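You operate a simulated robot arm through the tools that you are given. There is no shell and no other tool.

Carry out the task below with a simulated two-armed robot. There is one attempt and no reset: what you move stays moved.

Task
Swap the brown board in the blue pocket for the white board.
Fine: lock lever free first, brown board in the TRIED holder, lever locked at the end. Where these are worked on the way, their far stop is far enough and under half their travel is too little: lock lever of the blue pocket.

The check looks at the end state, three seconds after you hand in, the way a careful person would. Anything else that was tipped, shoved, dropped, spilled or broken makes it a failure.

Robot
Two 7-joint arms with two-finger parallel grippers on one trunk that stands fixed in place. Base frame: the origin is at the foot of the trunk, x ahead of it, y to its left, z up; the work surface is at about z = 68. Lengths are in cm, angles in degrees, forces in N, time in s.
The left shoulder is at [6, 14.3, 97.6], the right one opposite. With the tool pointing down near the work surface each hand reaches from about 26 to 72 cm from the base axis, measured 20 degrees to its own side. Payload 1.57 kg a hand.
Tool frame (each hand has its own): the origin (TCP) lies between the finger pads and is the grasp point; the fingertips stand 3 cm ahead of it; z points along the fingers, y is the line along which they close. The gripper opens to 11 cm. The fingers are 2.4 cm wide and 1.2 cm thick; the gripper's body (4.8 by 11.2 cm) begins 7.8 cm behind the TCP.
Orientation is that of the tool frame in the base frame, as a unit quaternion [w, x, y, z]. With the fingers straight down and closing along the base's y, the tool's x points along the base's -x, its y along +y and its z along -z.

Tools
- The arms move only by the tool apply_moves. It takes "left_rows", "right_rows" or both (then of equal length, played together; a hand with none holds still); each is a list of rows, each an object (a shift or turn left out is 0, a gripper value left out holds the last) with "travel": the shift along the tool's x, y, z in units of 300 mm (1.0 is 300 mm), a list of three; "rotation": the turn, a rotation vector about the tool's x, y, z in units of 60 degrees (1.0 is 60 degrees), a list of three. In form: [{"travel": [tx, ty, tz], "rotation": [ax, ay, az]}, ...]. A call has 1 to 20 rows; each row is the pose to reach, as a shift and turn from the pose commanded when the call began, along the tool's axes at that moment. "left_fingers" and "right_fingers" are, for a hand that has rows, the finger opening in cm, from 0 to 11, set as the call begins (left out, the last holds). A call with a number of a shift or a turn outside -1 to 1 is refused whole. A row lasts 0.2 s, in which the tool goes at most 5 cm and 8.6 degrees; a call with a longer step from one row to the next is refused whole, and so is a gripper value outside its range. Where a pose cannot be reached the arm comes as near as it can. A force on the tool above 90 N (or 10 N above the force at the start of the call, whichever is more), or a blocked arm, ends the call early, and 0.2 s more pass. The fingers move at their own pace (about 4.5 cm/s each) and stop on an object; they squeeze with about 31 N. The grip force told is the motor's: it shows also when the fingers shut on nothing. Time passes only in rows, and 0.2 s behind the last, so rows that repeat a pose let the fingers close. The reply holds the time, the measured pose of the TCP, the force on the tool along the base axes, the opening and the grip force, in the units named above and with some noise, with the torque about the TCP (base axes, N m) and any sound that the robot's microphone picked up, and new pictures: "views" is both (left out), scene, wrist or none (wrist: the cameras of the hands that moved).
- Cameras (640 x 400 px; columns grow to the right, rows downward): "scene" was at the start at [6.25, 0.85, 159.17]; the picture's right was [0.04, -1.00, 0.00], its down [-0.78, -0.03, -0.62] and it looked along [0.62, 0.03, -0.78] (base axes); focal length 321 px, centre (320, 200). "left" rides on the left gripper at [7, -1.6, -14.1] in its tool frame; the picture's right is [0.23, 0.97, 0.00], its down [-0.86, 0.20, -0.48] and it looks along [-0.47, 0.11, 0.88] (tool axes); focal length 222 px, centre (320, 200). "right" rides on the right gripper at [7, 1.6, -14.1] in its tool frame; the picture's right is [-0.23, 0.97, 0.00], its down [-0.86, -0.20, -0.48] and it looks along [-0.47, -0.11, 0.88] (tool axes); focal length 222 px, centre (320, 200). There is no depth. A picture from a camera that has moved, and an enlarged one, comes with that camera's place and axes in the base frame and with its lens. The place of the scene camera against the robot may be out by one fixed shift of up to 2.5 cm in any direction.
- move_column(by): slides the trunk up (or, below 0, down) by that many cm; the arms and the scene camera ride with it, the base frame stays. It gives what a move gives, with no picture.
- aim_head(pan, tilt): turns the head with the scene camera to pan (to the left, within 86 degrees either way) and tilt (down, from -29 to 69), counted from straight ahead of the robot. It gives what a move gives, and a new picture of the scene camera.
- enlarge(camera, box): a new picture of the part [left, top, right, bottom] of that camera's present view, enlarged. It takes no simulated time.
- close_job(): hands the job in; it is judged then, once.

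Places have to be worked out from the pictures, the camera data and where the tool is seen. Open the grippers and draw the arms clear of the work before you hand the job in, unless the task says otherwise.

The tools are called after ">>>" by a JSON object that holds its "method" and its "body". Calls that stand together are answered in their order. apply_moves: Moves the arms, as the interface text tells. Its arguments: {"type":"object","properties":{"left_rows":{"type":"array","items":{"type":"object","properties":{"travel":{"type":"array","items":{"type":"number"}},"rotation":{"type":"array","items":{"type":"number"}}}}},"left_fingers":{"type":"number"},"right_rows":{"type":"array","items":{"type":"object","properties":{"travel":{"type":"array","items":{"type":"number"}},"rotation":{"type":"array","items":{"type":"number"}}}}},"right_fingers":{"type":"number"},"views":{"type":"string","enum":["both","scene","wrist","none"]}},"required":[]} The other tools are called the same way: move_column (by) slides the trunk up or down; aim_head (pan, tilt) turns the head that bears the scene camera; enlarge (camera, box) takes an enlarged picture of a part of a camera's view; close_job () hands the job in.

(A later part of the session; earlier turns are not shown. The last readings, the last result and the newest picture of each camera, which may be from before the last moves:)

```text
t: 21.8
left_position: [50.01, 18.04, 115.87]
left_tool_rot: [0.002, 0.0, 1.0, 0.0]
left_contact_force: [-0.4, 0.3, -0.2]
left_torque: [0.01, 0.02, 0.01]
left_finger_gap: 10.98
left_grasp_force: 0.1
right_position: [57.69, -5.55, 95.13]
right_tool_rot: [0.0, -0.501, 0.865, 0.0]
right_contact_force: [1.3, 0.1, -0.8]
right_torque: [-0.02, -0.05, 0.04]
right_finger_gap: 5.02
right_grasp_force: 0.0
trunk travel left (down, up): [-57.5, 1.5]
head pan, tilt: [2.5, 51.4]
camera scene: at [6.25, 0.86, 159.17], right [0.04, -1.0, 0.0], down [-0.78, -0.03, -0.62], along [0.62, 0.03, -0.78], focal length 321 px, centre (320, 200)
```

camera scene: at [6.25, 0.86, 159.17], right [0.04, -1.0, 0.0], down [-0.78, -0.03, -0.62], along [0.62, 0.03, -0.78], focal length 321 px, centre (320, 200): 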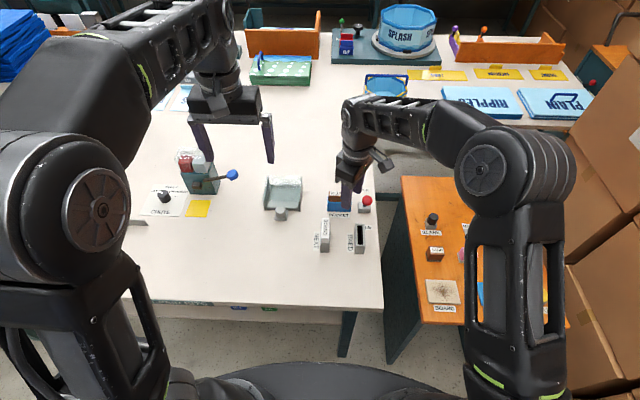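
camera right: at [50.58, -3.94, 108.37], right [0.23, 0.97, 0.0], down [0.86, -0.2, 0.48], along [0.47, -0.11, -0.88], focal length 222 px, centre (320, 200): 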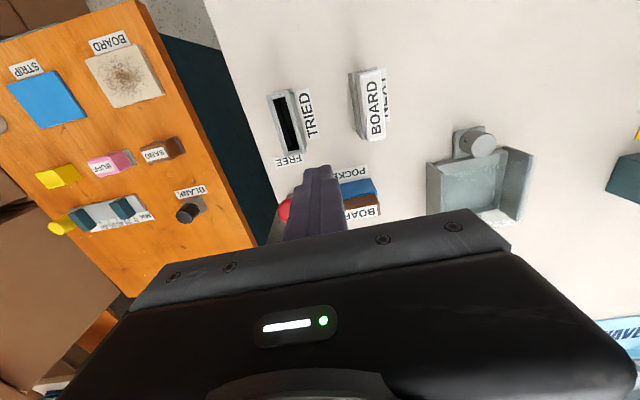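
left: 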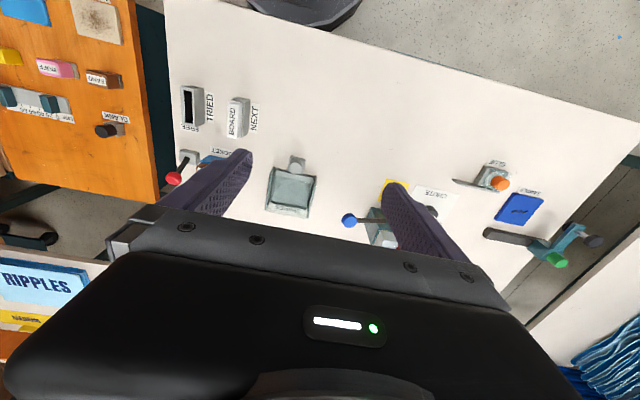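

The turn works. I finish the last 30° while moving above the brown board.

>>> {"method": "apply_moves", "body": {"right_rows": [{"travel": [-0.05, -0.05, 0.01], "rotation": [0, 0, -0.1]}, {"travel": [-0.1, -0.1, 0.02], "rotation": [0, 0, -0.2]}, {"travel": [-0.16, -0.16, 0.035], "rotation": [0, 0, -0.3]}, {"travel": [-0.2277, -0.2292, 0.035], "rotation": [0, 0, -0.4]}, {"travel": [-0.2277, -0.2292, 0.035], "rotation": [0, 0, -0.5]}, {"travel": [-0.2277, -0.2292, 0.035], "rotation": [0, 0, -0.5]}], "views": "both"}}

>>> {"method": "enlarge", "body": {"camera": "right", "box": [220, 50, 460, 220]}}

>>> {"method": "enlarge", "body": {"camera": "scene", "box": [290, 130, 390, 220]}}

```text
t: 23.2
left_position: [50.09, 18.18, 115.9]
left_tool_rot: [0.001, -0.001, 1.0, 0.0]
left_contact_force: [0.3, 0.0, -0.7]
left_torque: [-0.02, 0.01, -0.01]
left_finger_gap: 10.98
left_grasp_force: 0.1
right_position: [67.02, -3.03, 94.08]
right_tool_rot: [0.0, 0.707, -0.707, 0.0]
right_contact_force: [0.6, -0.9, 0.1]
right_torque: [0.0, 0.01, 0.0]
right_finger_gap: 5.01
right_grasp_force: 0.1
trunk travel left (down, up): [-57.5, 1.5]
head pan, tilt: [2.5, 51.4]
camera scene: at [6.29, 0.87, 159.17], right [0.04, -1.0, 0.0], down [-0.78, -0.03, -0.62], along [0.62, 0.03, -0.78], focal length 321 px, centre (320, 200)
camera right: at [65.4, -10.1, 108.16], right [-0.97, 0.23, 0.0], down [0.2, 0.86, 0.48], along [0.11, 0.47, -0.88], focal length 222 px, centre (320, 200)
```

scene: 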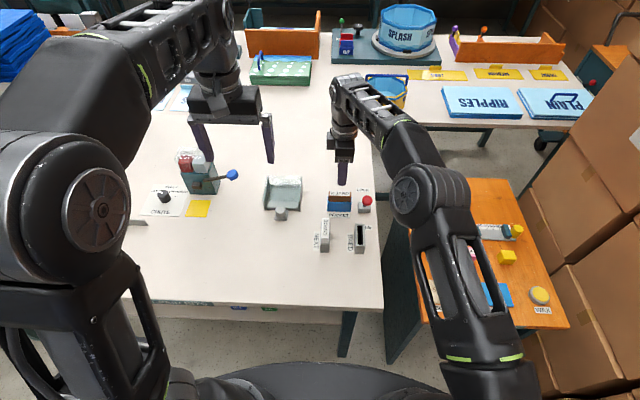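
right: 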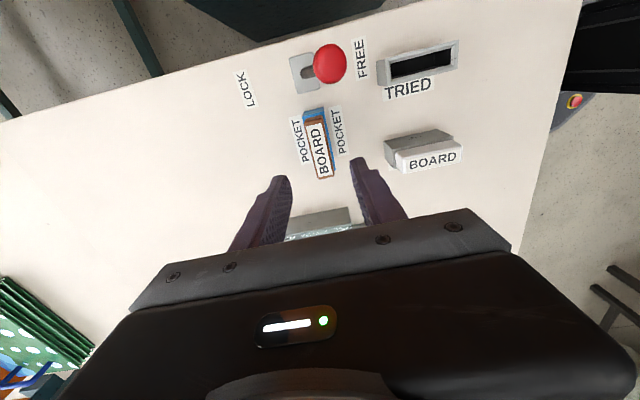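

```text
2.35 times, centred on (340, 135) of right
camera zoom: at [65.4, -10.1, 108.16], right [-0.97, 0.23, 0.0], down [0.2, 0.86, 0.48], along [0.11, 0.47, -0.88], focal length 523 px, centre (273, 353)
```

zoom: 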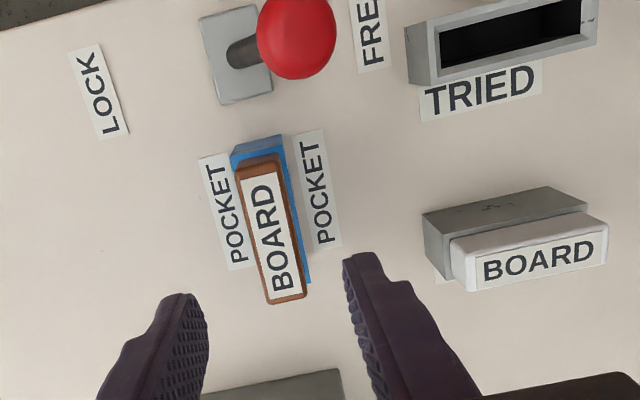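

```text
4.44 times, centred on (340, 175) of scene
camera zoom: at [6.29, 0.87, 159.17], right [0.04, -1.0, 0.0], down [-0.78, -0.03, -0.62], along [0.62, 0.03, -0.78], focal length 1428 px, centre (231, 311)
```

zoom: 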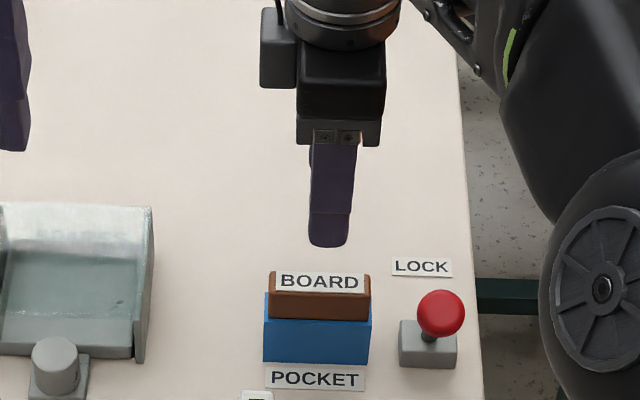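

The gripper is centred on the brown board (67.0,-3.2). I descend so the fingertips end just above the pocket's rim, straddling the board.

>>> {"method": "apply_moves", "body": {"right_rows": [{"travel": [0.0057, 0, 0.1]}, {"travel": [0.0057, 0, 0.2]}, {"travel": [0.0057, 0, 0.26]}, {"travel": [0.0057, 0, 0.3]}, {"travel": [0.0057, 0, 0.32]}, {"travel": [0.0057, 0, 0.32]}], "views": "both"}}

>>> {"method": "enlarge", "body": {"camera": "right", "box": [220, 80, 420, 230]}}

>>> {"method": "enlarge", "body": {"camera": "scene", "box": [290, 130, 390, 220]}}

```text
t: 24.6
left_position: [50.11, 18.03, 115.93]
left_tool_rot: [0.002, -0.001, 1.0, 0.001]
left_contact_force: [0.0, -0.2, -0.2]
left_torque: [-0.03, 0.01, -0.01]
left_finger_gap: 11.0
left_grasp_force: 0.0
right_position: [67.01, -3.39, 84.57]
right_tool_rot: [0.001, -0.707, 0.707, -0.001]
right_contact_force: [-1.4, 0.5, 0.6]
right_torque: [0.01, 0.0, 0.03]
right_finger_gap: 5.01
right_grasp_force: 0.2
trunk travel left (down, up): [-57.5, 1.5]
head pan, tilt: [2.5, 51.4]
camera scene: at [6.25, 0.85, 159.17], right [0.04, -1.0, 0.0], down [-0.78, -0.03, -0.62], along [0.62, 0.03, -0.78], focal length 321 px, centre (320, 200)
camera right: at [65.38, -10.35, 98.61], right [-0.97, 0.23, 0.0], down [0.2, 0.86, 0.48], along [0.11, 0.47, -0.88], focal length 222 px, centre (320, 200)
```

scene: 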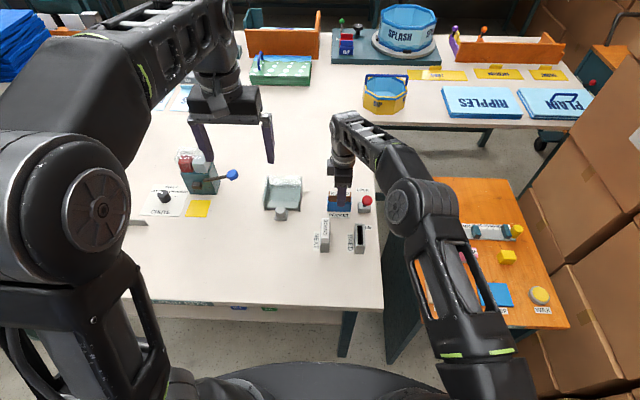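
right: 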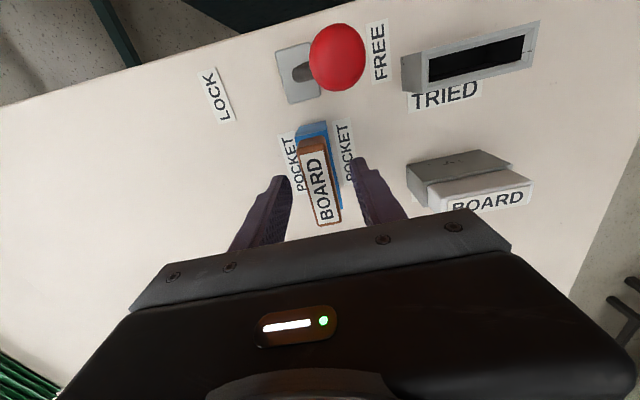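

```text
2.67 times, centred on (320, 155) of right
camera zoom: at [65.38, -10.35, 98.61], right [-0.97, 0.23, 0.0], down [0.2, 0.86, 0.48], along [0.11, 0.47, -0.88], focal length 592 px, centre (320, 320)
```

zoom: 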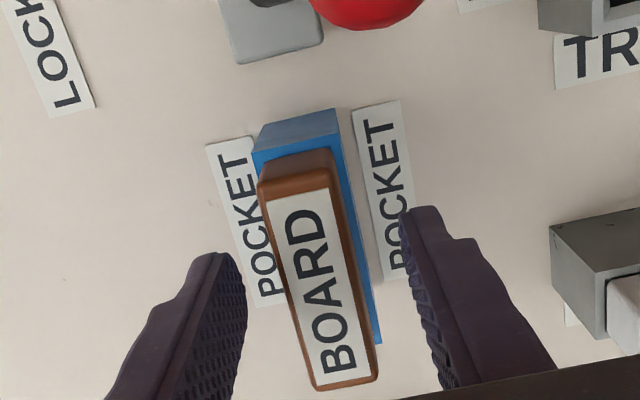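

```text
4.44 times, centred on (340, 175) of scene
camera zoom: at [6.25, 0.85, 159.17], right [0.04, -1.0, 0.0], down [-0.78, -0.03, -0.62], along [0.62, 0.03, -0.78], focal length 1428 px, centre (231, 311)
```

zoom: 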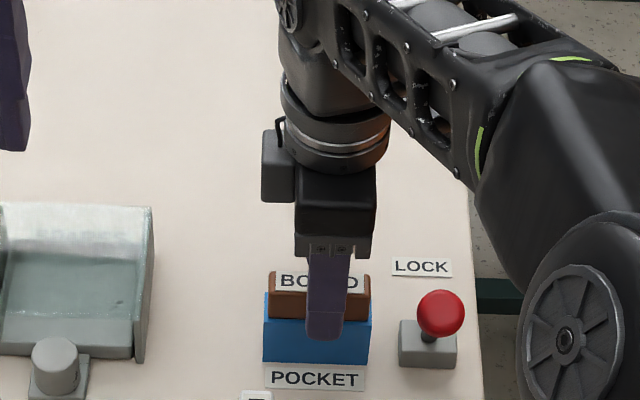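

I'm centred on the board. I go down another 0.5 cm and close on its sides.

>>> {"method": "apply_moves", "body": {"right_rows": [{"travel": [0, 0, 0.01]}, {"travel": [0, 0, 0.018]}, {"travel": [0, 0, 0.018]}], "views": "none"}}

>>> {"method": "apply_moves", "body": {"right_fingers": 0, "right_rows": [{"travel": [0, 0, 0]}, {"travel": [0, 0, 0]}, {"travel": [0, 0, 0]}, {"travel": [0, 0, 0]}, {"travel": [0, 0, 0]}], "views": "wrist"}}

```text
t: 25.4
left_position: [50.23, 17.99, 115.86]
left_tool_rot: [0.001, -0.001, 1.0, 0.0]
left_contact_force: [-1.2, 0.4, 0.8]
left_torque: [0.01, 0.02, 0.01]
left_finger_gap: 11.0
left_grasp_force: 0.0
right_position: [67.15, -3.24, 83.99]
right_tool_rot: [0.0, -0.707, 0.707, -0.001]
right_contact_force: [-0.9, -0.3, 0.9]
right_torque: [0.01, 0.02, 0.0]
right_finger_gap: 4.98
right_grasp_force: 0.0
trunk travel left (down, up): [-57.5, 1.5]
head pan, tilt: [2.5, 51.4]
```

```text
t: 26.6
left_position: [50.03, 18.01, 115.9]
left_tool_rot: [0.002, -0.001, 1.0, -0.001]
left_contact_force: [0.7, 0.2, -0.7]
left_torque: [0.01, -0.02, -0.01]
left_finger_gap: 11.03
left_grasp_force: 0.1
right_position: [66.97, -3.22, 84.0]
right_tool_rot: [0.0, 0.707, -0.707, -0.001]
right_contact_force: [-2.8, -0.6, -1.4]
right_torque: [0.02, 0.08, -0.01]
right_finger_gap: 2.11
right_grasp_force: 31.0
trunk travel left (down, up): [-57.5, 1.5]
head pan, tilt: [2.5, 51.4]
camera right: at [65.4, -10.3, 98.07], right [-0.97, 0.23, 0.0], down [0.2, 0.86, 0.48], along [0.11, 0.47, -0.88], focal length 222 px, centre (320, 200)
```

right: 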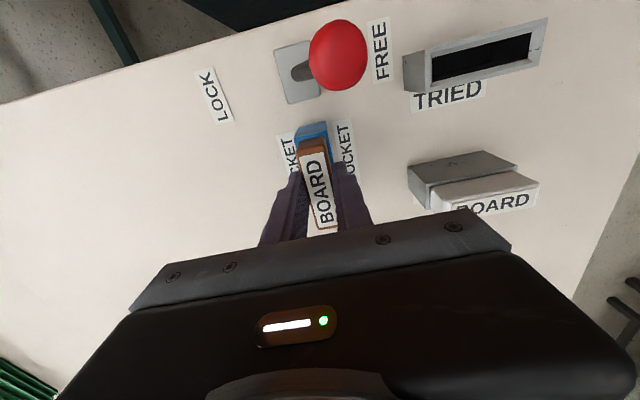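

The board is gripped, 2.1 cm thick. I lift it straight up slowly.

>>> {"method": "apply_moves", "body": {"right_rows": [{"travel": [0, 0, -0.02]}, {"travel": [0, 0, -0.05]}, {"travel": [0, 0, -0.09]}, {"travel": [0, 0, -0.14]}, {"travel": [0, 0, -0.19]}, {"travel": [0, 0, -0.24]}, {"travel": [0, 0, -0.29]}, {"travel": [0, 0, -0.3]}, {"travel": [0, 0, -0.3]}], "views": "both"}}

>>> {"method": "enlarge", "body": {"camera": "scene", "box": [290, 140, 400, 240]}}

>>> {"method": "enlarge", "body": {"camera": "right", "box": [240, 50, 480, 230]}}

```text
t: 28.6
left_position: [50.08, 18.07, 115.97]
left_tool_rot: [0.002, -0.001, 1.0, -0.001]
left_contact_force: [0.1, 0.6, 0.1]
left_torque: [0.0, 0.01, 0.02]
left_finger_gap: 11.0
left_grasp_force: 0.1
right_position: [66.97, -3.33, 93.04]
right_tool_rot: [0.0, 0.708, -0.706, 0.001]
right_contact_force: [0.4, 0.4, -0.2]
right_torque: [-0.01, 0.02, 0.02]
right_finger_gap: 2.09
right_grasp_force: 31.0
trunk travel left (down, up): [-57.5, 1.5]
head pan, tilt: [2.5, 51.4]
camera scene: at [6.25, 0.85, 159.17], right [0.04, -1.0, 0.0], down [-0.78, -0.03, -0.62], along [0.62, 0.03, -0.78], focal length 321 px, centre (320, 200)
camera right: at [65.43, -10.29, 107.12], right [-0.97, 0.23, 0.0], down [0.2, 0.86, 0.48], along [0.11, 0.47, -0.88], focal length 222 px, centre (320, 200)
```

scene: 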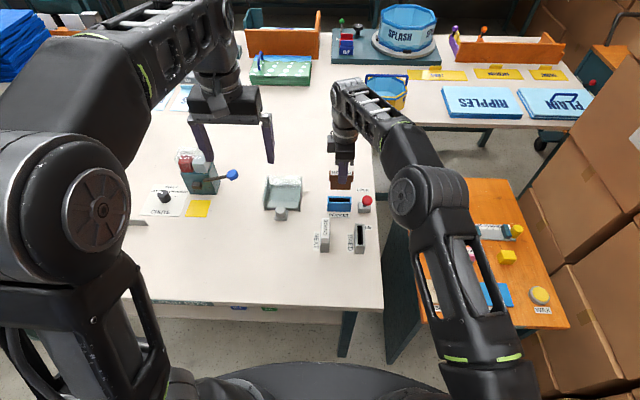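
right: 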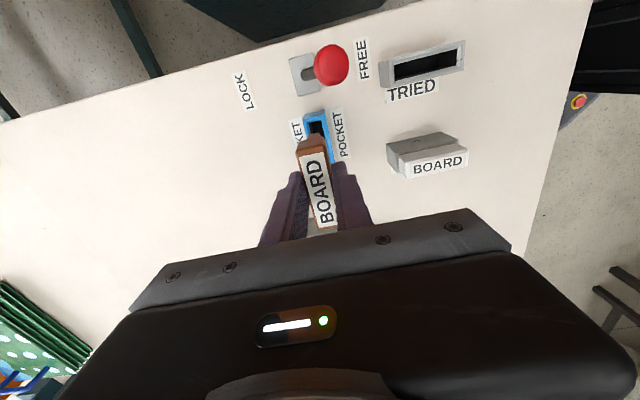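

```text
4.00 times, centred on (345, 190) of scene
camera zoom: at [6.25, 0.85, 159.17], right [0.04, -1.0, 0.0], down [-0.78, -0.03, -0.62], along [0.62, 0.03, -0.78], focal length 1285 px, centre (220, 240)
```

zoom: 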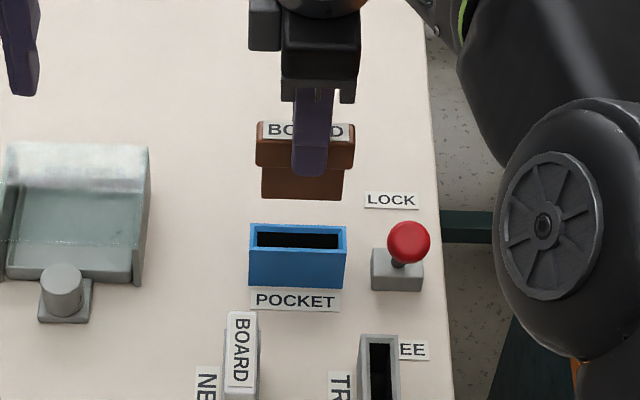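

```text
2.22 times, centred on (360, 140) of right
camera zoom: at [65.43, -10.29, 107.12], right [-0.97, 0.23, 0.0], down [0.2, 0.86, 0.48], along [0.11, 0.47, -0.88], focal length 494 px, centre (231, 333)
```

zoom: 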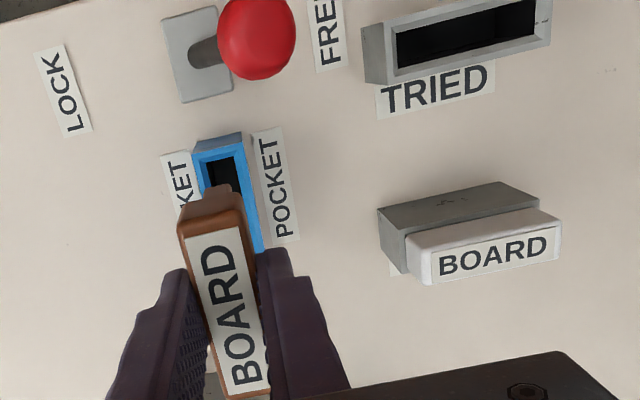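

The board came out cleanly; it has a wide head and a narrower tongue. TRIED is at about (54.45,-9.05) with its rim near z 79.8. I back toward the robot, raise, and start turning back 90° CW.

>>> {"method": "apply_moves", "body": {"right_rows": [{"travel": [0, 0.1, -0.03]}, {"travel": [0, 0.2, -0.06]}, {"travel": [0, 0.3, -0.1]}, {"travel": [0, 0.35, -0.1]}, {"travel": [0, 0.35, -0.1], "rotation": [0, 0, 0.125]}, {"travel": [0, 0.35, -0.1], "rotation": [0, 0, 0.25]}, {"travel": [0, 0.35, -0.1], "rotation": [0, 0, 0.375]}, {"travel": [0, 0.35, -0.1], "rotation": [0, 0, 0.5]}, {"travel": [0, 0.35, -0.1], "rotation": [0, 0, 0.625]}, {"travel": [0, 0.35, -0.1], "rotation": [0, 0, 0.75]}, {"travel": [0, 0.35, -0.1], "rotation": [0, 0, 0.875]}, {"travel": [0, 0.35, -0.1], "rotation": [0, 0, 1.0]}, {"travel": [0, 0.35, -0.1], "rotation": [0, 0, 1.0]}], "views": "none"}}

```text
t: 31.4
left_position: [50.13, 18.03, 115.99]
left_tool_rot: [0.002, -0.001, 1.0, 0.0]
left_contact_force: [-0.1, 0.6, 0.3]
left_torque: [0.0, -0.03, -0.02]
left_finger_gap: 11.0
left_grasp_force: 0.0
right_position: [56.52, -3.15, 96.0]
right_tool_rot: [0.0, -0.258, 0.966, -0.001]
right_contact_force: [-0.5, 0.3, -0.1]
right_torque: [0.01, 0.0, 0.0]
right_finger_gap: 2.1
right_grasp_force: 30.9
trunk travel left (down, up): [-57.5, 1.5]
head pan, tilt: [2.5, 51.4]
```

I finish the turn and move above TRIED.

>>> {"method": "apply_moves", "body": {"right_rows": [{"travel": [0.04, -0.034, 0], "rotation": [0, 0, 0.1]}, {"travel": [0.08, -0.068, 0], "rotation": [0, 0, 0.2]}, {"travel": [0.12, -0.102, 0], "rotation": [0, 0, 0.3]}, {"travel": [0.154, -0.136, 0], "rotation": [0, 0, 0.4]}, {"travel": [0.154, -0.136, 0], "rotation": [0, 0, 0.5]}, {"travel": [0.154, -0.136, 0], "rotation": [0, 0, 0.5]}], "views": "both"}}

>>> {"method": "enlarge", "body": {"camera": "right", "box": [240, 80, 440, 230]}}

>>> {"method": "enlarge", "body": {"camera": "scene", "box": [310, 160, 410, 260]}}

```text
t: 32.8
left_position: [50.06, 18.09, 115.9]
left_tool_rot: [0.002, 0.0, 1.0, 0.0]
left_contact_force: [-0.1, -0.2, -0.1]
left_torque: [0.02, -0.01, 0.0]
left_finger_gap: 11.0
left_grasp_force: 0.0
right_position: [54.6, -9.14, 96.15]
right_tool_rot: [0.0, 0.002, 1.0, 0.0]
right_contact_force: [0.1, -0.9, 0.2]
right_torque: [0.01, -0.01, -0.01]
right_finger_gap: 2.1
right_grasp_force: 30.7
trunk travel left (down, up): [-57.5, 1.5]
head pan, tilt: [2.5, 51.4]
camera scene: at [6.25, 0.84, 159.17], right [0.04, -1.0, 0.0], down [-0.78, -0.03, -0.62], along [0.62, 0.03, -0.78], focal length 321 px, centre (320, 200)
camera right: at [47.62, -7.56, 110.08], right [0.23, 0.97, 0.0], down [0.85, -0.2, 0.48], along [0.47, -0.11, -0.88], focal length 222 px, centre (320, 200)
```

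scene: 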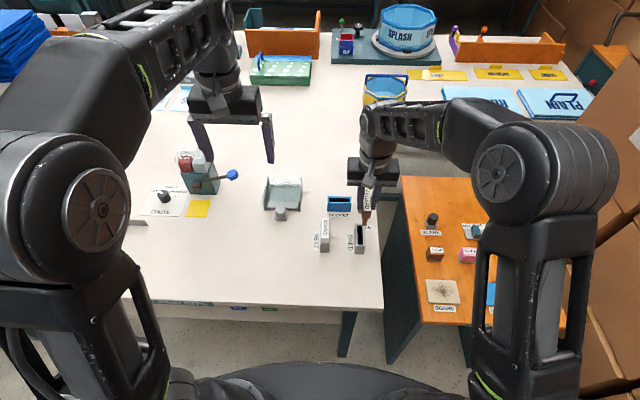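
right: 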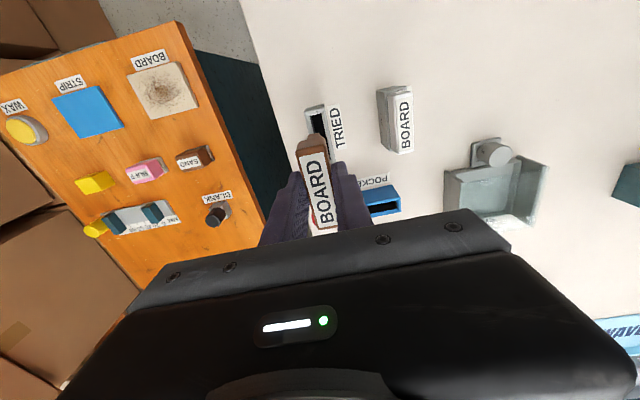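

```text
2.67 times, centred on (340, 155) of right
camera zoom: at [47.62, -7.56, 110.08], right [0.23, 0.97, 0.0], down [0.85, -0.2, 0.48], along [0.47, -0.11, -0.88], focal length 592 px, centre (267, 320)
```

zoom: 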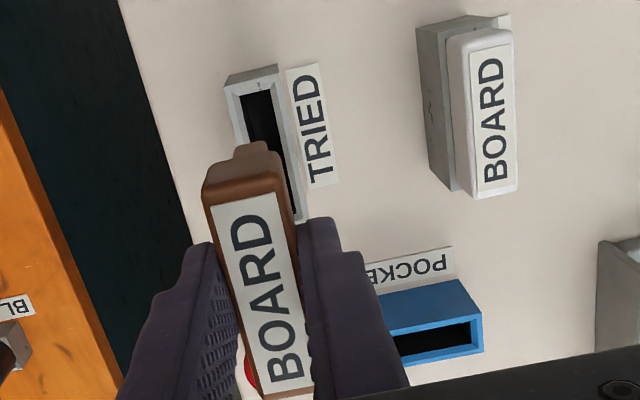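

```text
4.00 times, centred on (360, 210) of scene
camera zoom: at [6.25, 0.84, 159.17], right [0.04, -1.0, 0.0], down [-0.78, -0.03, -0.62], along [0.62, 0.03, -0.78], focal length 1285 px, centre (160, 160)
```

zoom: 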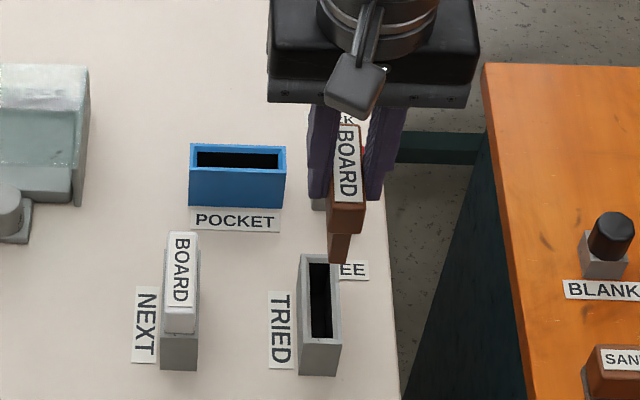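

The tongue looks roughly lined up with the TRIED slot. I lower it to about 1.5 cm above the rim and compare close up.

>>> {"method": "apply_moves", "body": {"right_rows": [{"travel": [0, 0.003, 0.08]}, {"travel": [0, 0.003, 0.15]}, {"travel": [0, 0.003, 0.21]}, {"travel": [0, 0.003, 0.21]}], "views": "none"}}

>>> {"method": "enlarge", "body": {"camera": "right", "box": [270, 70, 370, 150]}}

>>> {"method": "enlarge", "body": {"camera": "scene", "box": [320, 190, 400, 260]}}

```text
t: 33.8
left_position: [49.99, 18.0, 115.93]
left_tool_rot: [0.001, -0.001, 1.0, 0.0]
left_contact_force: [-0.1, 0.1, -0.8]
left_torque: [0.0, 0.02, 0.01]
left_finger_gap: 10.97
left_grasp_force: 0.1
right_position: [54.59, -8.94, 89.86]
right_tool_rot: [0.001, 0.0, 1.0, 0.0]
right_contact_force: [-0.7, -0.4, -1.3]
right_torque: [0.03, 0.01, 0.05]
right_finger_gap: 2.1
right_grasp_force: 30.5
trunk travel left (down, up): [-57.5, 1.5]
head pan, tilt: [2.5, 51.4]
```

```text
5.00 times, centred on (320, 110) of right
camera zoom: at [47.58, -7.49, 103.78], right [0.23, 0.97, 0.0], down [0.85, -0.2, 0.48], along [0.47, -0.11, -0.88], focal length 1111 px, centre (320, 650)
```

zoom: 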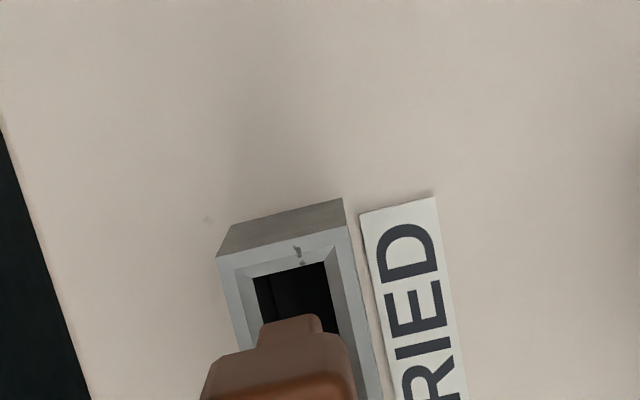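

```text
5.71 times, centred on (360, 225) of scene
camera zoom: at [6.23, 0.85, 159.17], right [0.04, -1.0, 0.0], down [-0.78, -0.03, -0.62], along [0.62, 0.03, -0.78], focal length 1836 px, centre (91, 57)
```

zoom: 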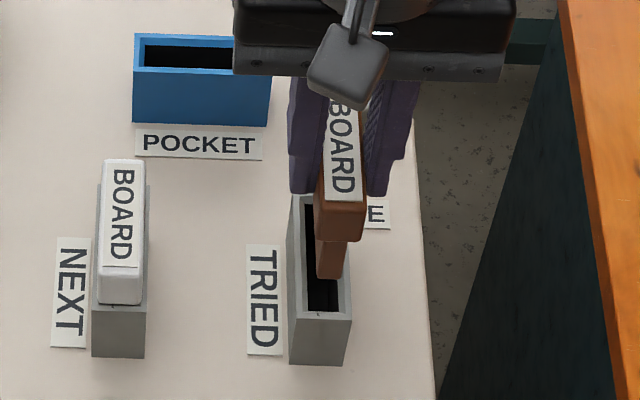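

The slot has a bevelled rim. The tongue sits about 0.25 cm too far +x and is well centred in y, so I shift and lower until it just enters.

>>> {"method": "apply_moves", "body": {"right_rows": [{"travel": [0.0083, -0.001, 0]}, {"travel": [0.0083, -0.001, 0.03]}, {"travel": [0.0083, -0.001, 0.06]}, {"travel": [0.0083, -0.001, 0.08]}, {"travel": [0.0083, -0.001, 0.08]}], "views": "none"}}

>>> {"method": "enlarge", "body": {"camera": "right", "box": [270, 70, 370, 150]}}

>>> {"method": "enlarge", "body": {"camera": "scene", "box": [320, 190, 400, 260]}}

```text
t: 35.0
left_position: [50.03, 18.1, 115.92]
left_tool_rot: [0.002, -0.001, 1.0, 0.0]
left_contact_force: [-0.2, 0.1, -0.1]
left_torque: [-0.04, 0.02, 0.02]
left_finger_gap: 10.98
left_grasp_force: 0.0
right_position: [54.35, -9.12, 87.32]
right_tool_rot: [0.001, 0.0, 1.0, 0.0]
right_contact_force: [-0.1, 0.9, -0.1]
right_torque: [-0.02, -0.01, 0.0]
right_finger_gap: 2.09
right_grasp_force: 31.1
trunk travel left (down, up): [-57.5, 1.5]
head pan, tilt: [2.5, 51.4]
```

```text
5.00 times, centred on (320, 110) of right
camera zoom: at [47.39, -7.52, 101.34], right [0.23, 0.97, 0.0], down [0.85, -0.2, 0.48], along [0.47, -0.11, -0.88], focal length 1111 px, centre (320, 650)
```

zoom: 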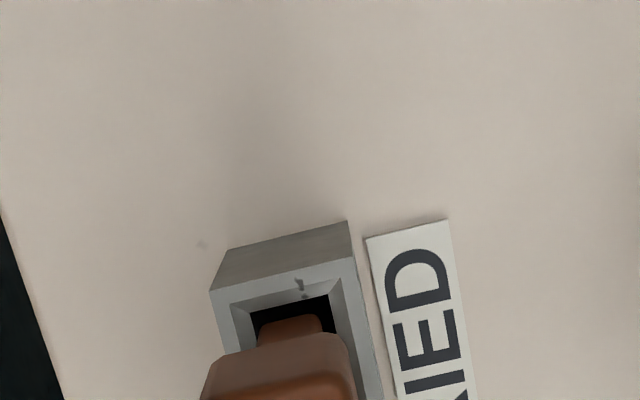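

```text
5.71 times, centred on (360, 225) of scene
camera zoom: at [6.25, 0.85, 159.17], right [0.04, -1.0, 0.0], down [-0.78, -0.03, -0.62], along [0.62, 0.03, -0.78], focal length 1836 px, centre (91, 57)
```

zoom: 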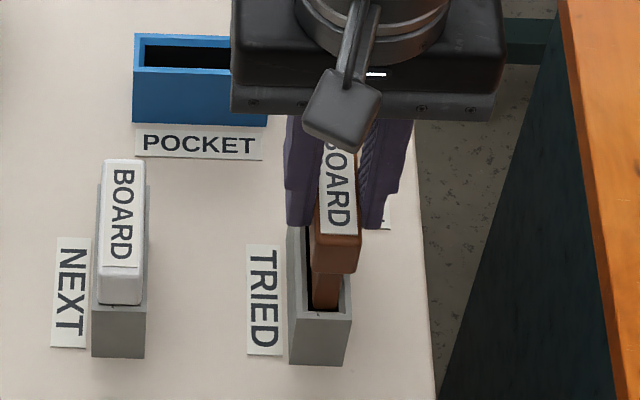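

The tongue is centred and starting to enter. I continue down gently.

>>> {"method": "apply_moves", "body": {"right_rows": [{"travel": [0.002, 0, 0.015]}, {"travel": [0.003, 0, 0.03]}, {"travel": [0.003, 0, 0.045]}, {"travel": [0.003, 0, 0.06]}, {"travel": [0.003, 0, 0.06]}], "views": "none"}}

>>> {"method": "enlarge", "body": {"camera": "right", "box": [270, 70, 370, 150]}}

>>> {"method": "enlarge", "body": {"camera": "scene", "box": [320, 190, 400, 260]}}

```text
t: 36.2
left_position: [50.12, 18.16, 115.9]
left_tool_rot: [0.002, -0.001, 1.0, -0.001]
left_contact_force: [-0.2, -0.5, -0.1]
left_torque: [-0.05, 0.01, -0.03]
left_finger_gap: 10.99
left_grasp_force: 0.1
right_position: [54.26, -9.04, 85.59]
right_tool_rot: [0.0, 0.0, 1.0, -0.001]
right_contact_force: [0.3, -0.4, 0.1]
right_torque: [0.01, 0.01, 0.01]
right_finger_gap: 2.1
right_grasp_force: 31.0
trunk travel left (down, up): [-57.5, 1.5]
head pan, tilt: [2.5, 51.4]
```

```text
5.00 times, centred on (320, 110) of right
camera zoom: at [47.3, -7.51, 99.56], right [0.23, 0.97, 0.0], down [0.85, -0.2, 0.48], along [0.47, -0.11, -0.88], focal length 1111 px, centre (320, 650)
```

zoom: 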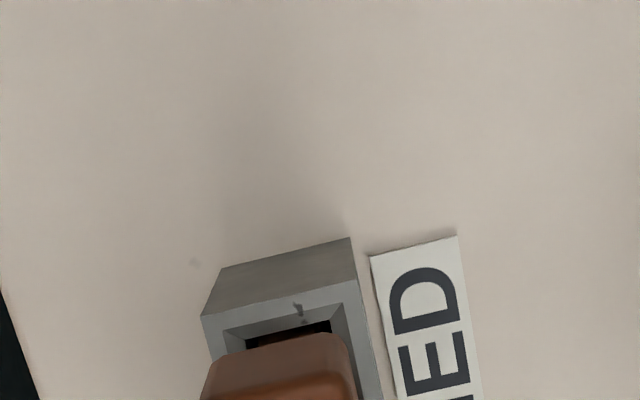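

```text
5.71 times, centred on (360, 225) of scene
camera zoom: at [6.25, 0.85, 159.17], right [0.04, -1.0, 0.0], down [-0.78, -0.03, -0.62], along [0.62, 0.03, -0.78], focal length 1836 px, centre (91, 57)
```

zoom: 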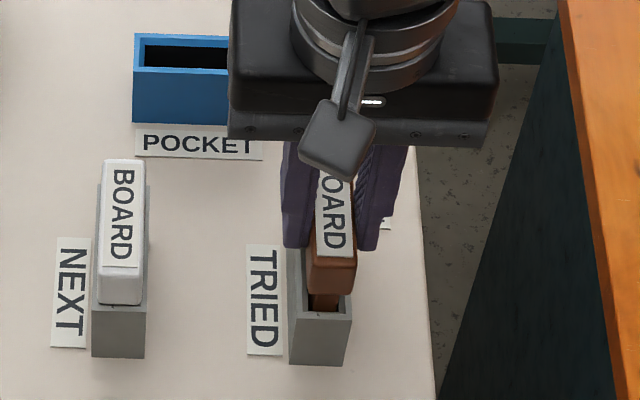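

It is sliding in without force. I continue down to the expected seat near TCP z≈83.9.

>>> {"method": "apply_moves", "body": {"right_rows": [{"travel": [0, 0, 0.015]}, {"travel": [0, 0, 0.03]}, {"travel": [0, 0, 0.042]}, {"travel": [0, 0, 0.054]}, {"travel": [0, 0, 0.054]}], "views": "none"}}

>>> {"method": "enlarge", "body": {"camera": "right", "box": [270, 70, 370, 150]}}

>>> {"method": "enlarge", "body": {"camera": "scene", "box": [320, 190, 400, 260]}}

```text
t: 37.4
left_position: [50.02, 18.14, 115.98]
left_tool_rot: [0.002, -0.002, 1.0, 0.0]
left_contact_force: [-0.7, 0.3, -0.2]
left_torque: [0.02, -0.01, -0.01]
left_finger_gap: 11.01
left_grasp_force: 0.0
right_position: [54.3, -9.09, 84.08]
right_tool_rot: [0.001, 0.0, 1.0, 0.0]
right_contact_force: [-0.2, -0.8, 7.1]
right_torque: [-0.03, 0.24, -0.02]
right_finger_gap: 2.11
right_grasp_force: 31.4
trunk travel left (down, up): [-57.5, 1.5]
head pan, tilt: [2.5, 51.4]
```

```text
5.00 times, centred on (320, 110) of right
camera zoom: at [47.26, -7.53, 98.03], right [0.23, 0.97, 0.0], down [0.85, -0.2, 0.48], along [0.47, -0.11, -0.88], focal length 1111 px, centre (320, 650)
```

zoom: 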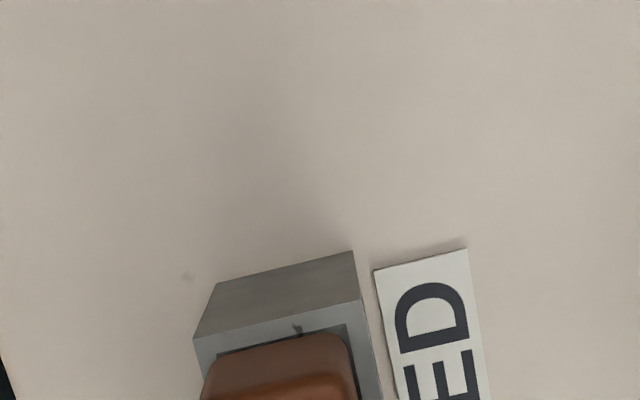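

```text
5.71 times, centred on (360, 225) of scene
camera zoom: at [6.19, 0.86, 159.18], right [0.04, -1.0, 0.0], down [-0.78, -0.03, -0.62], along [0.62, 0.03, -0.78], focal length 1836 px, centre (91, 57)
```

zoom: 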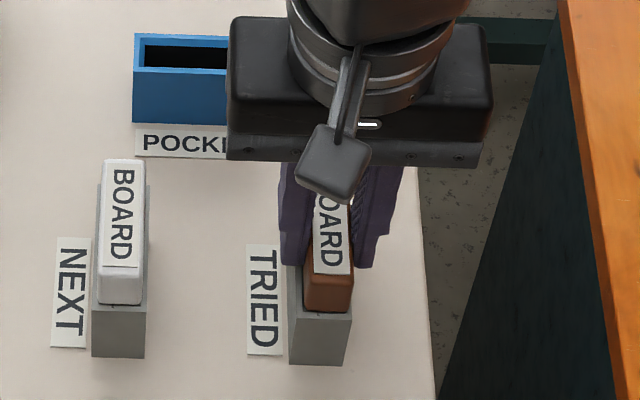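

The upward force of 7 N at z 84.1 says the board is seated. I open the fingers and rise.

>>> {"method": "apply_moves", "body": {"right_fingers": 5, "right_rows": [{"travel": [0, 0, 0]}, {"travel": [0, 0, 0]}, {"travel": [0, 0, 0]}, {"travel": [0, 0, -0.05]}, {"travel": [0, 0, -0.15]}, {"travel": [0, 0, -0.25]}, {"travel": [0, 0, -0.35]}, {"travel": [0, 0, -0.35]}], "views": "both"}}

>>> {"method": "enlarge", "body": {"camera": "right", "box": [280, 60, 440, 180]}}

>>> {"method": "enlarge", "body": {"camera": "scene", "box": [310, 190, 400, 260]}}

```text
t: 39.2
left_position: [50.07, 18.11, 115.91]
left_tool_rot: [0.001, -0.001, 1.0, 0.0]
left_contact_force: [0.9, 1.4, -0.4]
left_torque: [0.0, 0.01, 0.02]
left_finger_gap: 11.01
left_grasp_force: 0.1
right_position: [54.37, -9.15, 94.37]
right_tool_rot: [0.0, 0.0, 1.0, 0.0]
right_contact_force: [-0.2, -0.3, -0.3]
right_torque: [0.01, -0.02, 0.0]
right_finger_gap: 5.01
right_grasp_force: 0.0
trunk travel left (down, up): [-57.5, 1.5]
head pan, tilt: [2.5, 51.4]
camera scene: at [6.28, 0.85, 159.17], right [0.04, -1.0, 0.0], down [-0.78, -0.03, -0.62], along [0.62, 0.03, -0.78], focal length 321 px, centre (320, 200)
camera right: at [47.35, -7.5, 108.38], right [0.23, 0.97, 0.0], down [0.85, -0.2, 0.48], along [0.47, -0.11, -0.88], focal length 222 px, centre (320, 200)
```

scene: 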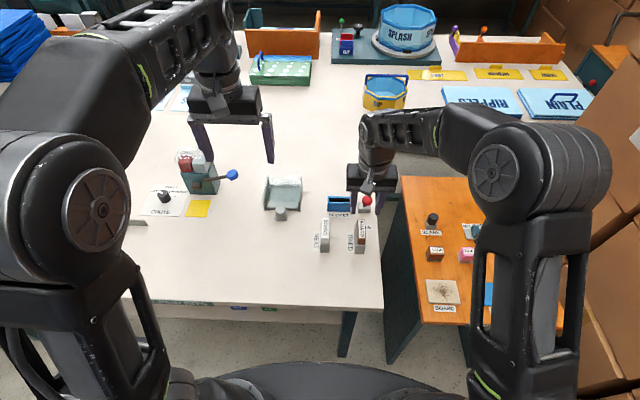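
right: 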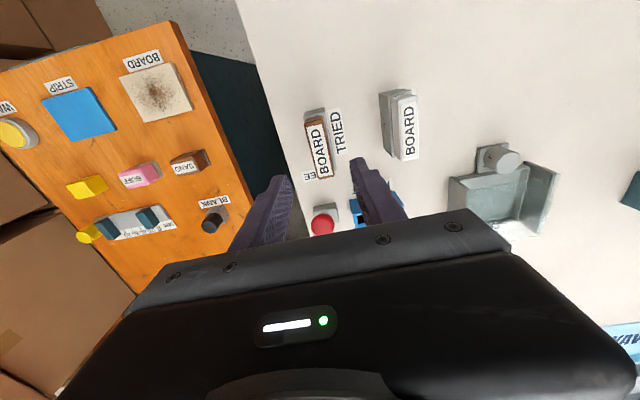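

```text
3.33 times, centred on (360, 120) of right
camera zoom: at [47.35, -7.5, 108.38], right [0.23, 0.97, 0.0], down [0.85, -0.2, 0.48], along [0.47, -0.11, -0.88], focal length 740 px, centre (187, 467)
```

zoom: 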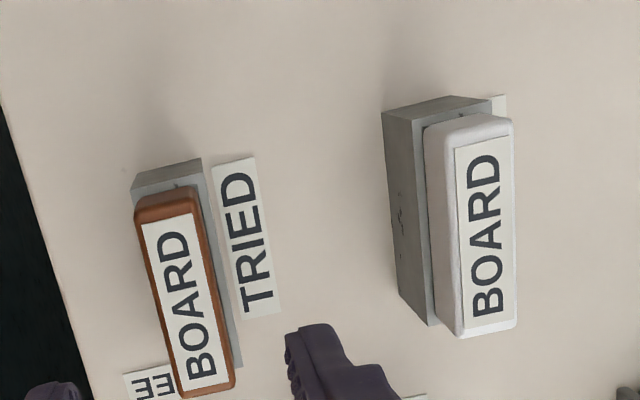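

```text
5.71 times, centred on (355, 225) of scene
camera zoom: at [6.28, 0.85, 159.17], right [0.04, -1.0, 0.0], down [-0.78, -0.03, -0.62], along [0.62, 0.03, -0.78], focal length 1836 px, centre (120, 57)
```

zoom: 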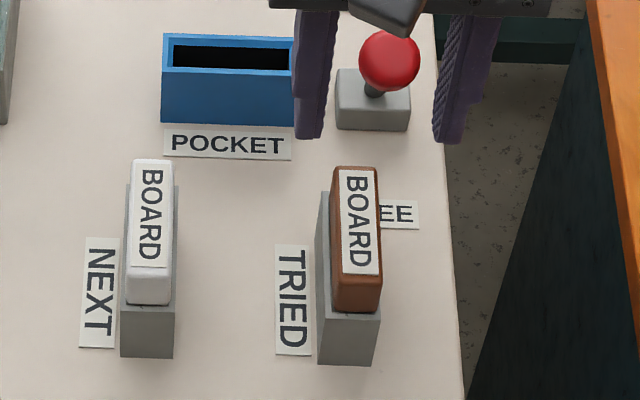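

The brown board is seated in TRIED, just as the white one sits in NEXT. The white board is centred near (54.55,0.95), so I move above it at TCP (54.33,0.95).

>>> {"method": "apply_moves", "body": {"right_rows": [{"travel": [0, 0.12, 0]}, {"travel": [0, 0.24, 0]}, {"travel": [0, 0.3367, 0]}, {"travel": [0, 0.3367, 0.1]}, {"travel": [0, 0.3367, 0.2]}, {"travel": [0, 0.3367, 0.2]}], "views": "both"}}

>>> {"method": "enlarge", "body": {"camera": "right", "box": [240, 80, 400, 220]}}

>>> {"method": "enlarge", "body": {"camera": "scene", "box": [290, 180, 390, 260]}}

```text
t: 40.6
left_position: [50.05, 18.04, 115.87]
left_tool_rot: [0.002, -0.001, 1.0, 0.0]
left_contact_force: [0.1, 0.1, 0.2]
left_torque: [0.0, 0.0, 0.02]
left_finger_gap: 10.99
left_grasp_force: 0.1
right_position: [54.06, 1.06, 88.35]
right_tool_rot: [0.001, 0.0, 1.0, -0.001]
right_contact_force: [-0.3, -0.7, 0.3]
right_torque: [0.0, -0.01, -0.01]
right_finger_gap: 5.0
right_grasp_force: 0.0
trunk travel left (down, up): [-57.5, 1.5]
head pan, tilt: [2.5, 51.4]
camera scene: at [6.23, 0.83, 159.17], right [0.04, -1.0, 0.0], down [-0.78, -0.03, -0.62], along [0.62, 0.03, -0.78], focal length 321 px, centre (320, 200)
camera right: at [47.17, 2.67, 102.39], right [0.23, 0.97, 0.0], down [0.85, -0.2, 0.48], along [0.47, -0.11, -0.88], focal length 222 px, centre (320, 200)
```

scene: 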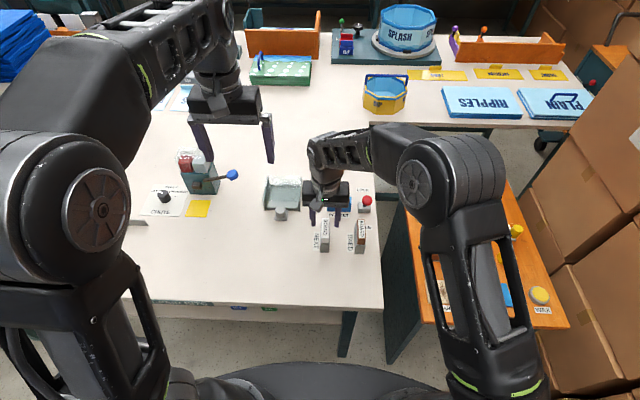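
right: 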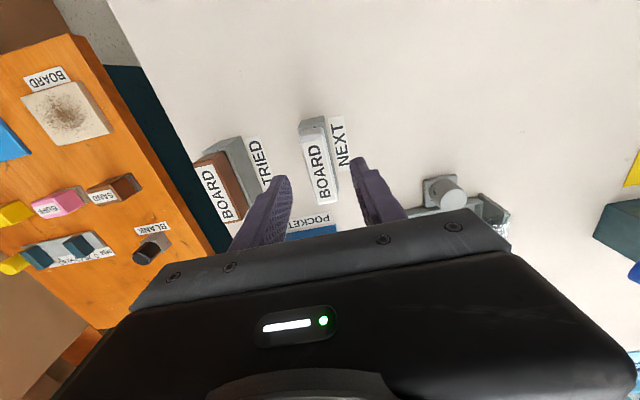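

```text
2.86 times, centred on (320, 150) of right
camera zoom: at [47.17, 2.67, 102.39], right [0.23, 0.97, 0.0], down [0.85, -0.2, 0.48], along [0.47, -0.11, -0.88], focal length 635 px, centre (320, 343)
```

zoom: 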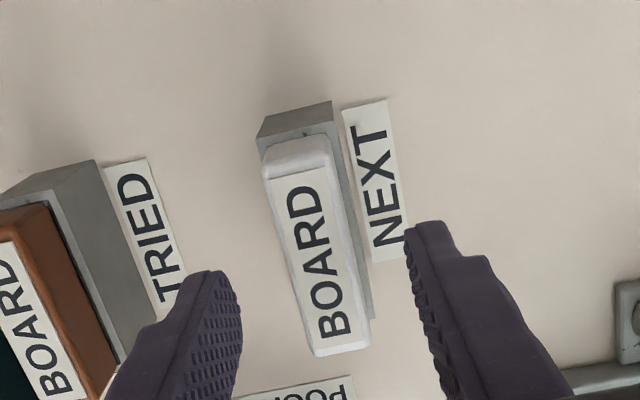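

```text
5.00 times, centred on (340, 220) of scene
camera zoom: at [6.23, 0.83, 159.17], right [0.04, -1.0, 0.0], down [-0.78, -0.03, -0.62], along [0.62, 0.03, -0.78], focal length 1606 px, centre (220, 100)
```

zoom: 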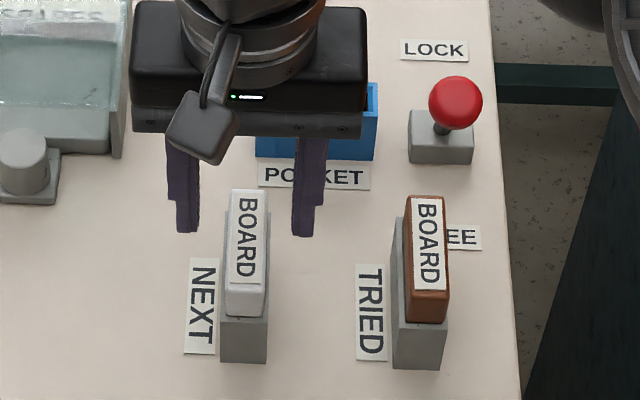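

The gripper is centred in y, and the board's centre lies about 0.3 cm +x of the TCP, matching how I held the brown one. I descend and grip.

>>> {"method": "apply_moves", "body": {"right_rows": [{"travel": [-0.0027, -0.0017, 0.05]}, {"travel": [-0.0027, -0.0017, 0.1]}, {"travel": [-0.0027, -0.0017, 0.143]}, {"travel": [-0.0027, -0.0017, 0.143]}], "views": "none"}}

>>> {"method": "apply_moves", "body": {"right_fingers": 0, "right_rows": [{"travel": [0, 0, 0]}, {"travel": [0, 0, 0]}, {"travel": [0, 0, 0]}, {"travel": [0, 0, 0]}, {"travel": [0, 0, 0]}], "views": "wrist"}}

```text
t: 41.6
left_position: [50.0, 18.08, 115.91]
left_tool_rot: [0.002, 0.0, 1.0, 0.0]
left_contact_force: [0.0, 0.2, 0.3]
left_torque: [0.0, -0.03, 0.05]
left_finger_gap: 11.0
left_grasp_force: 0.1
right_position: [54.31, 0.95, 84.2]
right_tool_rot: [0.001, 0.0, 1.0, 0.0]
right_contact_force: [0.5, 0.9, -0.3]
right_torque: [0.01, -0.02, 0.0]
right_finger_gap: 5.0
right_grasp_force: 0.0
trunk travel left (down, up): [-57.5, 1.5]
head pan, tilt: [2.5, 51.4]
```

```text
t: 42.8
left_position: [50.07, 18.08, 115.91]
left_tool_rot: [0.002, -0.001, 1.0, 0.0]
left_contact_force: [-0.3, 0.1, 0.4]
left_torque: [0.01, 0.03, 0.01]
left_finger_gap: 11.0
left_grasp_force: 0.1
right_position: [54.22, 1.05, 84.15]
right_tool_rot: [0.0, 0.0, 1.0, -0.001]
right_contact_force: [-0.5, -0.7, 0.3]
right_torque: [0.04, -0.02, 0.01]
right_finger_gap: 2.09
right_grasp_force: 31.6
trunk travel left (down, up): [-57.5, 1.5]
head pan, tilt: [2.5, 51.4]
camera right: at [47.33, 2.6, 98.12], right [0.23, 0.97, 0.0], down [0.85, -0.2, 0.48], along [0.47, -0.11, -0.88], focal length 222 px, centre (320, 200)
```

right: 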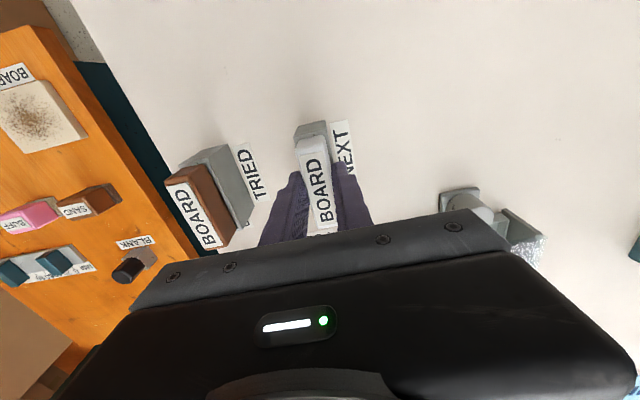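

The white board is gripped with the same 2.1 cm gap. I lift it straight up and start the CCW turn.

>>> {"method": "apply_moves", "body": {"right_rows": [{"travel": [0, 0, -0.02]}, {"travel": [0, 0, -0.06]}, {"travel": [0, 0, -0.12]}, {"travel": [0, 0, -0.2]}, {"travel": [0, 0, -0.3]}, {"travel": [0, 0, -0.4]}, {"travel": [0, 0, -0.4], "rotation": [0, 0, -0.125]}, {"travel": [0, 0, -0.4], "rotation": [0, 0, -0.25]}, {"travel": [0, 0, -0.4], "rotation": [0, 0, -0.375]}, {"travel": [0, 0, -0.4], "rotation": [0, 0, -0.5]}, {"travel": [0, 0, -0.4], "rotation": [0, 0, -0.625]}, {"travel": [0, 0, -0.4], "rotation": [0, 0, -0.75]}, {"travel": [0, 0, -0.4], "rotation": [0, 0, -0.875]}, {"travel": [0, 0, -0.4], "rotation": [0, 0, -1.0]}, {"travel": [0, 0, -0.4], "rotation": [0, 0, -1.0]}], "views": "scene"}}

```text
t: 46.0
left_position: [50.1, 18.16, 115.98]
left_tool_rot: [0.001, -0.001, 1.0, 0.0]
left_contact_force: [0.7, -0.5, -0.7]
left_torque: [0.05, -0.01, 0.02]
left_finger_gap: 11.01
left_grasp_force: 0.0
right_position: [54.32, 0.97, 96.2]
right_tool_rot: [0.0, -0.501, 0.865, -0.001]
right_contact_force: [-0.5, 0.0, -0.7]
right_torque: [-0.02, 0.01, -0.01]
right_finger_gap: 2.11
right_grasp_force: 30.9
trunk travel left (down, up): [-57.5, 1.5]
head pan, tilt: [2.5, 51.4]
camera scene: at [6.25, 0.86, 159.17], right [0.04, -1.0, 0.0], down [-0.78, -0.03, -0.62], along [0.62, 0.03, -0.78], focal length 321 px, centre (320, 200)
```

scene: 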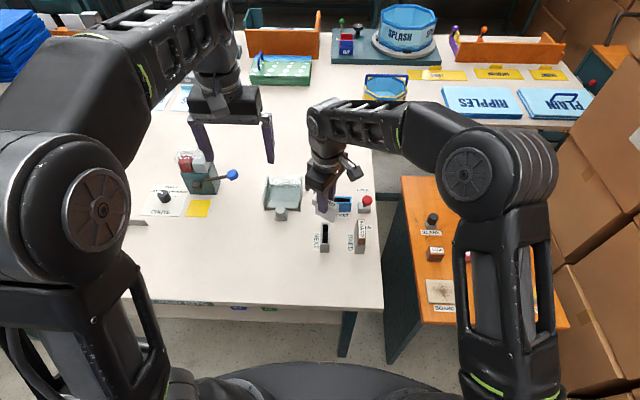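

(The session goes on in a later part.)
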